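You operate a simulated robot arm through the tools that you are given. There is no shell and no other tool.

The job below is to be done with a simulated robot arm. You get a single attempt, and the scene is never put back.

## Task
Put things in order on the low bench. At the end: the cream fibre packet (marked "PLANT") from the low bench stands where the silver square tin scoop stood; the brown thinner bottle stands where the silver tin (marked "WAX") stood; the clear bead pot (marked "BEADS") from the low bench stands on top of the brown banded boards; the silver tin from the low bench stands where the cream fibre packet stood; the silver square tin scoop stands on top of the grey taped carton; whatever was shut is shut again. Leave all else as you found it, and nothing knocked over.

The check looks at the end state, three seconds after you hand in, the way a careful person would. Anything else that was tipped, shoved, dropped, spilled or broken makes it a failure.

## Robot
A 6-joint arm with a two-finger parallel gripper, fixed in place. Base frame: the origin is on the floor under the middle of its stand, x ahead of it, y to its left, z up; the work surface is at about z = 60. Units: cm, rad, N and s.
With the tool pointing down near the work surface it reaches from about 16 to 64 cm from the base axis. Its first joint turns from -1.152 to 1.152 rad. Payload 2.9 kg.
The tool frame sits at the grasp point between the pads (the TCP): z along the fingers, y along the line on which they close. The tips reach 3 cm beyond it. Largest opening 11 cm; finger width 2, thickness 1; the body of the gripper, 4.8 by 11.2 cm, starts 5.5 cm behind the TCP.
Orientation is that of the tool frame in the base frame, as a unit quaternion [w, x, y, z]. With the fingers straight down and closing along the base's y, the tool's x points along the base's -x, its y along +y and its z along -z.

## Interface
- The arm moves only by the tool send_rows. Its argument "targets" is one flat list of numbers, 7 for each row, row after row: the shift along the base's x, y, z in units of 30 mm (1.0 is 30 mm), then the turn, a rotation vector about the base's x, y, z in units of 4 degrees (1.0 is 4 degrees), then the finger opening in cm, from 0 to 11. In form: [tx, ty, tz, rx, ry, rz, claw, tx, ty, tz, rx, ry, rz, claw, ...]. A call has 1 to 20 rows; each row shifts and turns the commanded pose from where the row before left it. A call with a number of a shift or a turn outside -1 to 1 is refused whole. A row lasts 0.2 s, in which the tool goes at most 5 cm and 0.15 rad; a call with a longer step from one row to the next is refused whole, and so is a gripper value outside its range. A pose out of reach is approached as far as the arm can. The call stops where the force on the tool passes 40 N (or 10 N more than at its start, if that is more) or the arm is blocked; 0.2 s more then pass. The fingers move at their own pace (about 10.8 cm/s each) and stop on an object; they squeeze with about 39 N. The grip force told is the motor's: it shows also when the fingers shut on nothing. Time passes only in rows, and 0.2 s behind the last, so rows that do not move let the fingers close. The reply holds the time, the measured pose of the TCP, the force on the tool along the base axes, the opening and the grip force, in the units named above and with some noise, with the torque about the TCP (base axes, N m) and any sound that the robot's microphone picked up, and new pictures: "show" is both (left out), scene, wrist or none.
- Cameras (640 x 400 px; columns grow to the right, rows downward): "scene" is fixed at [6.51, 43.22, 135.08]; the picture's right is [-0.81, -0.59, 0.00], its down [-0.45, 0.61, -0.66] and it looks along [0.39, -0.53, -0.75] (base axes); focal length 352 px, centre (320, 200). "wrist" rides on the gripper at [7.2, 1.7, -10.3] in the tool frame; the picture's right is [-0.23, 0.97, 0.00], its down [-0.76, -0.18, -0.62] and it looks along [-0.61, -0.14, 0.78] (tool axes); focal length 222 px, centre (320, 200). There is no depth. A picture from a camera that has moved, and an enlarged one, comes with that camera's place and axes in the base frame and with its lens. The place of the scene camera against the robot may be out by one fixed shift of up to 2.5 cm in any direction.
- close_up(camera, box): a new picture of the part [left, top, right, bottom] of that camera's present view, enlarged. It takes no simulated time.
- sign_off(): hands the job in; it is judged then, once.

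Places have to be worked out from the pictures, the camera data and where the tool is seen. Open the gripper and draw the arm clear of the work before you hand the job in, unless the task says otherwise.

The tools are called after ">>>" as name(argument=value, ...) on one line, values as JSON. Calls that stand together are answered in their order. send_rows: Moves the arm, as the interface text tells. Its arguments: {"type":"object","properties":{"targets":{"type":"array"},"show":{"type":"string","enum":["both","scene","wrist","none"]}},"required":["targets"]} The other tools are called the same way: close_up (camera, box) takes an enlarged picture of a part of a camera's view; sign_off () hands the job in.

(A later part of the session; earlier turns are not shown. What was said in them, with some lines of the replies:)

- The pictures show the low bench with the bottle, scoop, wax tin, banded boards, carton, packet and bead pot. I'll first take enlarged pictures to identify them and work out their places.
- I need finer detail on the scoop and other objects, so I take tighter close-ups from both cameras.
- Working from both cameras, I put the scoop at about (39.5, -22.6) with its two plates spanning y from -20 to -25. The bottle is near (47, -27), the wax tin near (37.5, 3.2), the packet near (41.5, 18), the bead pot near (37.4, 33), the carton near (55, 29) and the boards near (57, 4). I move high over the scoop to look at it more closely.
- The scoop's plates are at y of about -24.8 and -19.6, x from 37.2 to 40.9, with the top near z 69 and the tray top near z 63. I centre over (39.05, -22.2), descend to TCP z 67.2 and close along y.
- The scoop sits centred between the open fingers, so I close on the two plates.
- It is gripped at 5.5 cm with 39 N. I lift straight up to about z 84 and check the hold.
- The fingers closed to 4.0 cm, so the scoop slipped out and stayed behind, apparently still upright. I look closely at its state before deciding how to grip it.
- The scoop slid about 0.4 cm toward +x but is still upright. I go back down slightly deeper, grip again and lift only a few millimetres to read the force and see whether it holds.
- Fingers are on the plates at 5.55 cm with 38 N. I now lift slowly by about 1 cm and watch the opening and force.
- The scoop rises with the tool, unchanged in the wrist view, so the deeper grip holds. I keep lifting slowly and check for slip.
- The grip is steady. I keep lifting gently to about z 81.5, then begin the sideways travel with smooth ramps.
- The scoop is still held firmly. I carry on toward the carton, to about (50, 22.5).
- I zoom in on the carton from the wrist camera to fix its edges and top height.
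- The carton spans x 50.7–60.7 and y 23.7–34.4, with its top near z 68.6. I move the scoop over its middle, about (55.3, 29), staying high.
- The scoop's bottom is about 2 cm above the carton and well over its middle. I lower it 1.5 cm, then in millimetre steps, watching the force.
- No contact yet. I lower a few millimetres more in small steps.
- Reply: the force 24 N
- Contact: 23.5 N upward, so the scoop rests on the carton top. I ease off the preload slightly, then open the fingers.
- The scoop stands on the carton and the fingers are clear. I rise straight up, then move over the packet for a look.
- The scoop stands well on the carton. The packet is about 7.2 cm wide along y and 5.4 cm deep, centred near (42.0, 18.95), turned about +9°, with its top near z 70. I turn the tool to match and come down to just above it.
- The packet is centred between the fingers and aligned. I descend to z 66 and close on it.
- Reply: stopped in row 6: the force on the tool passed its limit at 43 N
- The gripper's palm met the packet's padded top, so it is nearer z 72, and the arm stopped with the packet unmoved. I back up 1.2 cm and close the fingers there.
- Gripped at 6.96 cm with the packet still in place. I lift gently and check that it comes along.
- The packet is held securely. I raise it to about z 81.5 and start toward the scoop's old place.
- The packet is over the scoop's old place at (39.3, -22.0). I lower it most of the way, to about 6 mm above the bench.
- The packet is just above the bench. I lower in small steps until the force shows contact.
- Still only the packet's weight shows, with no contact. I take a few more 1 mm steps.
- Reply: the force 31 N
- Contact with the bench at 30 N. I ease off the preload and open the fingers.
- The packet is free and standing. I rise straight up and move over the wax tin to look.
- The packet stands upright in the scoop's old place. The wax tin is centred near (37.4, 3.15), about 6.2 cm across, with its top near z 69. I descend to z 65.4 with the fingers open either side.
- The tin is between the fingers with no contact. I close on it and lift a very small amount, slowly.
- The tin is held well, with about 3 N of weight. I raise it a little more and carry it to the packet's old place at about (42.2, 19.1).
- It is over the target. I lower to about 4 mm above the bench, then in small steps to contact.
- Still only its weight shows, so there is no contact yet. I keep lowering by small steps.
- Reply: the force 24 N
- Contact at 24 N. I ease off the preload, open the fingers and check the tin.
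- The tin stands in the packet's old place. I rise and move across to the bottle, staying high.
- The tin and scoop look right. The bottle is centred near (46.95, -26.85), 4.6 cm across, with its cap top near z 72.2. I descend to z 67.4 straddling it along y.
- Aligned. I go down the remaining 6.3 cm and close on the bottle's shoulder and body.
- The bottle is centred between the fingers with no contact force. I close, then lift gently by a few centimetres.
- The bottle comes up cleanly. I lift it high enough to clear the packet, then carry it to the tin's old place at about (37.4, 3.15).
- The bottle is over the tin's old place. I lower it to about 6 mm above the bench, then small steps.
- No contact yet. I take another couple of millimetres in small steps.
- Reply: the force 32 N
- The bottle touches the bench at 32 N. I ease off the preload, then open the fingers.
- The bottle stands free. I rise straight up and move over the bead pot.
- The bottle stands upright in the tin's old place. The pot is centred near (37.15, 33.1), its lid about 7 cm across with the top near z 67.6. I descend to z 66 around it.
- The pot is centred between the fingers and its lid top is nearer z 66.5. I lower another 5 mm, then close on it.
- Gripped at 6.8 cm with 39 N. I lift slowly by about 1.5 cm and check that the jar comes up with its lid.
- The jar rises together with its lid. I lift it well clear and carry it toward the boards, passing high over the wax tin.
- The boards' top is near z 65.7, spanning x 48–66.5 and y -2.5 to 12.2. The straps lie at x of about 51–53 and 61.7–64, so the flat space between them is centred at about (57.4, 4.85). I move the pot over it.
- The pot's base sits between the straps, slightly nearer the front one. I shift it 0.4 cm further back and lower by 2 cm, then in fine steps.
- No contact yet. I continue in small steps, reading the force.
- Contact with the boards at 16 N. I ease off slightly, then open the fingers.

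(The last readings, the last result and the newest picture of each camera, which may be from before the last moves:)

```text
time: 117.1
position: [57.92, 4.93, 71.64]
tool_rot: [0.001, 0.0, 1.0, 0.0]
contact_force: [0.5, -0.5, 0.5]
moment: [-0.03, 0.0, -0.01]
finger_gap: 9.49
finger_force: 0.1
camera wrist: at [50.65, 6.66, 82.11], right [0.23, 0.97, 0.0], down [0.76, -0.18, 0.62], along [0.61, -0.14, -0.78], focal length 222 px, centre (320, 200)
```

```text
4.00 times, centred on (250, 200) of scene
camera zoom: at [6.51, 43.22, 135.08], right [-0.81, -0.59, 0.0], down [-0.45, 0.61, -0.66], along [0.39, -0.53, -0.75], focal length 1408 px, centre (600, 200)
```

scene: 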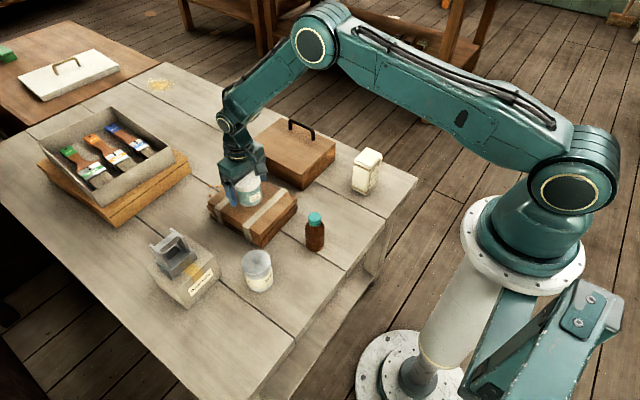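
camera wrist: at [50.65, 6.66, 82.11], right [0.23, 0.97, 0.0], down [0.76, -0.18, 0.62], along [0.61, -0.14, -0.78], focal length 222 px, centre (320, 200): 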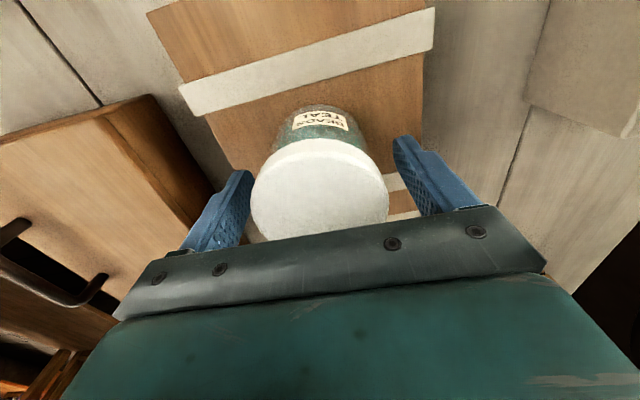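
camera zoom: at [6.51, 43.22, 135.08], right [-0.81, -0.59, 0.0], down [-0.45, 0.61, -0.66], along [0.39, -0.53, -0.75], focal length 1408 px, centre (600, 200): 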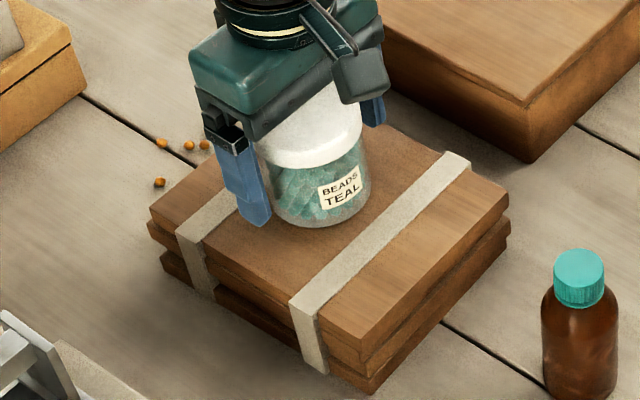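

The pot stands on the boards between the straps. I rise straight up, then draw the arm back and away from the work for a final inspection.

>>> send_rows(targets=[0, 0, 0.15, 0, 0, 0, 9.5, 0, 0, 0.3, 0, 0, 0, 9.5, 0, 0, 0.5, 0, 0, 0, 9.5, 0, 0, 0.8, 0, 0, 0, 9.5, 0, 0, 0.9, 0, 0, 0, 9.5, 0, 0, 0.9, 0, 0, 0, 9.5, 0, 0, 0.9, 0, 0, 0, 9.5, 0, 0, 0.5, 0, 0, 0, 9.5, -0.8, 0, 0.1, 0, 0, 0, 10, -0.9, 0, 0.1, 0, 0, 0, 10.5, -0.9, 0, 0.1, 0, 0, 0, 11, -0.9, 0, 0.1, 0, 0, 0, 11, -0.9, -0.2, 0.1, 0, 0, 0, 11, -0.9, -0.5, 0.1, 0, 0, 0, 11, -0.9, -0.5, 0.1, 0, 0, 0, 11, -0.8, -0.5, 0.1, 0, 0, 0, 11, 0, 0, 0, 0, 0, 0, 11], show="both")

>>> close_up(camera="scene", box=[140, 100, 300, 320])

>>> close_up(camera="scene", box=[230, 90, 420, 300])

>>> close_up(camera="scene", box=[0, 20, 220, 240])

```text
time: 120.7
position: [37.02, -0.21, 88.87]
tool_rot: [0.001, 0.0, 1.0, 0.0]
contact_force: [0.5, 0.7, 0.8]
moment: [0.0, 0.0, -0.01]
finger_gap: 10.99
finger_force: 0.1
camera wrist: at [29.77, 1.48, 99.23], right [0.23, 0.97, 0.0], down [0.76, -0.18, 0.63], along [0.61, -0.14, -0.78], focal length 222 px, centre (320, 200)
```

scene: 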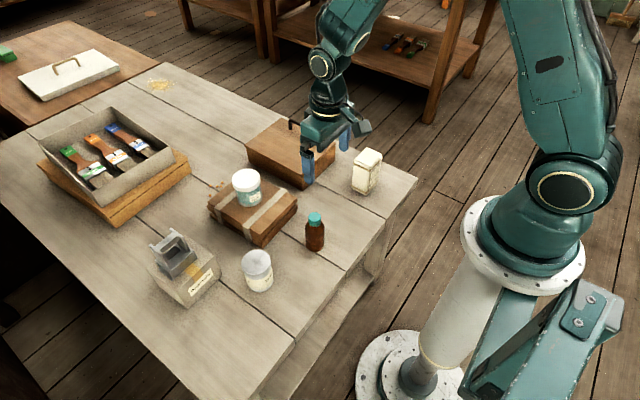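
wrist: 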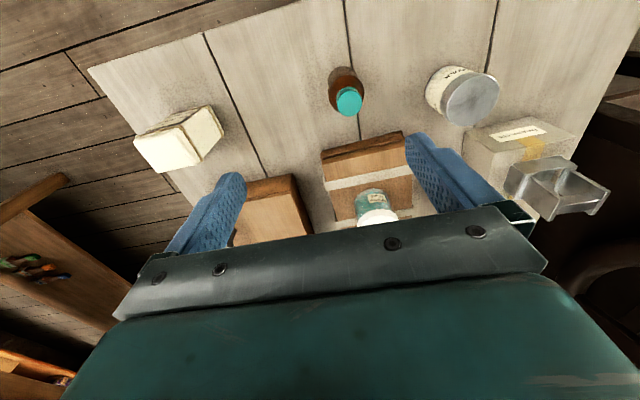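

```text
1.82 times, centred on (220, 210) of scene
camera zoom: at [6.51, 43.22, 135.08], right [-0.81, -0.59, 0.0], down [-0.45, 0.61, -0.66], along [0.39, -0.53, -0.75], focal length 640 px, centre (502, 182)
```

zoom: 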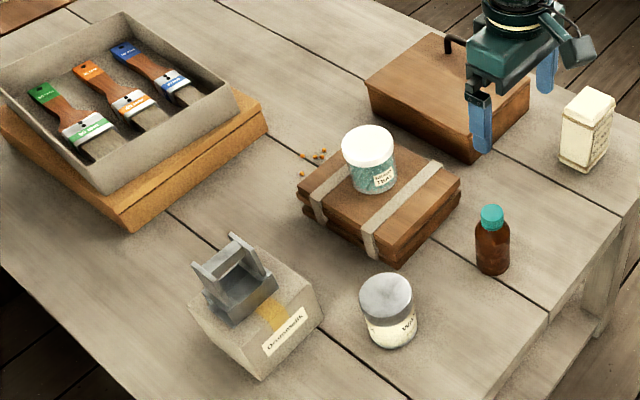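

```text
1.90 times, centred on (325, 195) of scene
camera zoom: at [6.51, 43.22, 135.08], right [-0.81, -0.59, 0.0], down [-0.45, 0.61, -0.66], along [0.39, -0.53, -0.75], focal length 671 px, centre (310, 210)
```

zoom: 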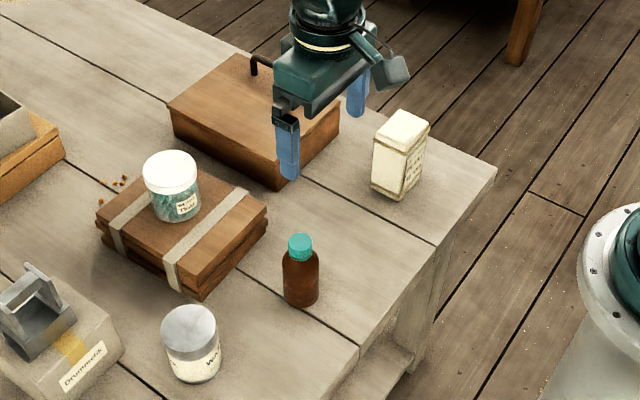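

```text
1.82 times, centred on (110, 130) of scene
camera zoom: at [6.51, 43.22, 135.08], right [-0.81, -0.59, 0.0], down [-0.45, 0.61, -0.66], along [0.39, -0.53, -0.75], focal length 640 px, centre (702, 327)
```

zoom: 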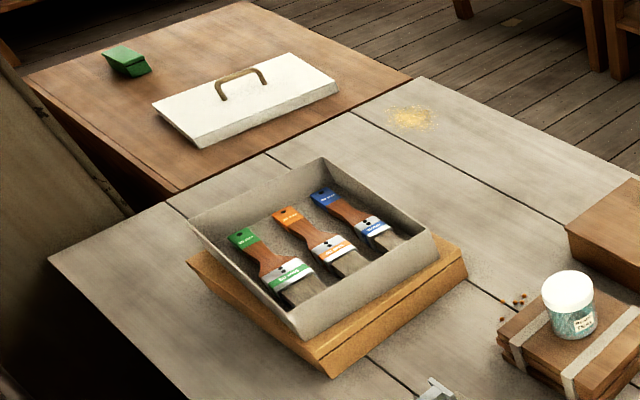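

Everything looks right: scoop on carton, pot on boards, bottle, tin and packet in their new places, and nothing else disturbed. I return to the starting pose with the gripper open and take a last close look at the scoop and packet.

>>> send_rows(targets=[-0.1, -0.35, 0.07, 0, 0, 0, 11, -0.1, -0.35, 0.07, 0, 0, 0, 11, 0, 0, 0, 0, 0, 0, 11], show="scene")

>>> close_up(camera="scene", box=[140, 210, 290, 310])

>>> close_up(camera="scene", box=[290, 130, 410, 260])

```text
time: 121.5
position: [36.41, -2.43, 89.4]
tool_rot: [0.001, 0.0, 1.0, 0.0]
contact_force: [-0.6, -0.7, -0.3]
moment: [-0.02, 0.0, 0.02]
finger_gap: 11.01
finger_force: 0.0
```

scene: 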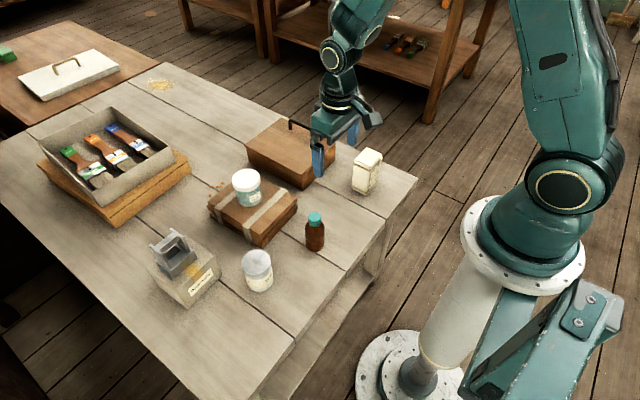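

```text
4.00 times, centred on (215, 260) of scene
camera zoom: at [6.51, 43.22, 135.08], right [-0.81, -0.59, 0.0], down [-0.45, 0.61, -0.66], along [0.39, -0.53, -0.75], focal length 1408 px, centre (740, -40)
```

zoom: 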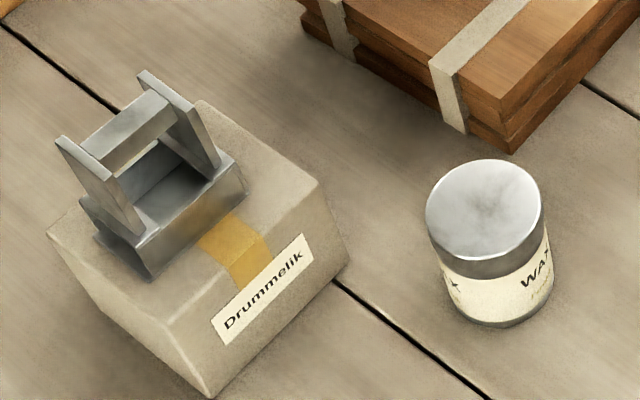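

```text
3.08 times, centred on (350, 195) of scene
camera zoom: at [6.51, 43.22, 135.08], right [-0.81, -0.59, 0.0], down [-0.45, 0.61, -0.66], along [0.39, -0.53, -0.75], focal length 1083 px, centre (228, 215)
```

zoom: 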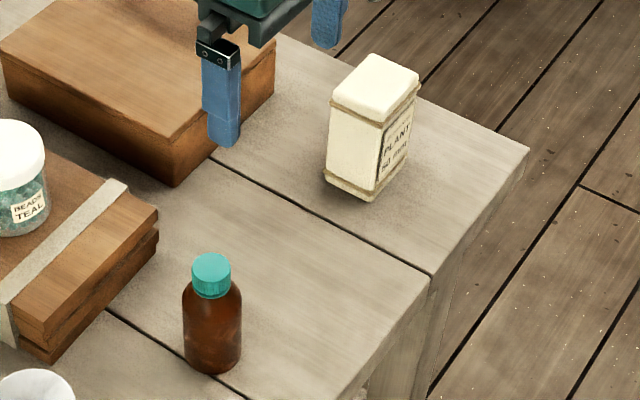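

The final pictures show every item upright and in its place, and the arm is clear with the gripper open. I hand in.

>>> sign_off()

```text
The job is handed in.
```

The bench is in the order you asked for, and I have handed the job in. The last pictures show everything upright:

- **Scoop:** it stands on top of the grey taped carton.
- **Cream fibre packet:** it stands where the scoop was. I turned it about 9° to square it up.
- **Silver wax tin:** it stands where the packet was.
- **Brown thinner bottle:** it stands where the tin was.
- **Bead pot:** it stands on the brown banded boards, in the flat space between the two straps.

I opened nothing, so the lids, the cap and the chest are as I found them.

Two small mishaps happened along the way:

- **Scoop slip:** on my first lift it slipped out of the fingers and slid about 0.4 cm, staying upright. A deeper, slower grip then held.
- **Press on the packet:** the gripper pressed briefly on the packet's padded top, which was taller than I had judged. The arm stopped at 43 N and the packet did not move.

The arm is back at its starting pose with the gripper open.
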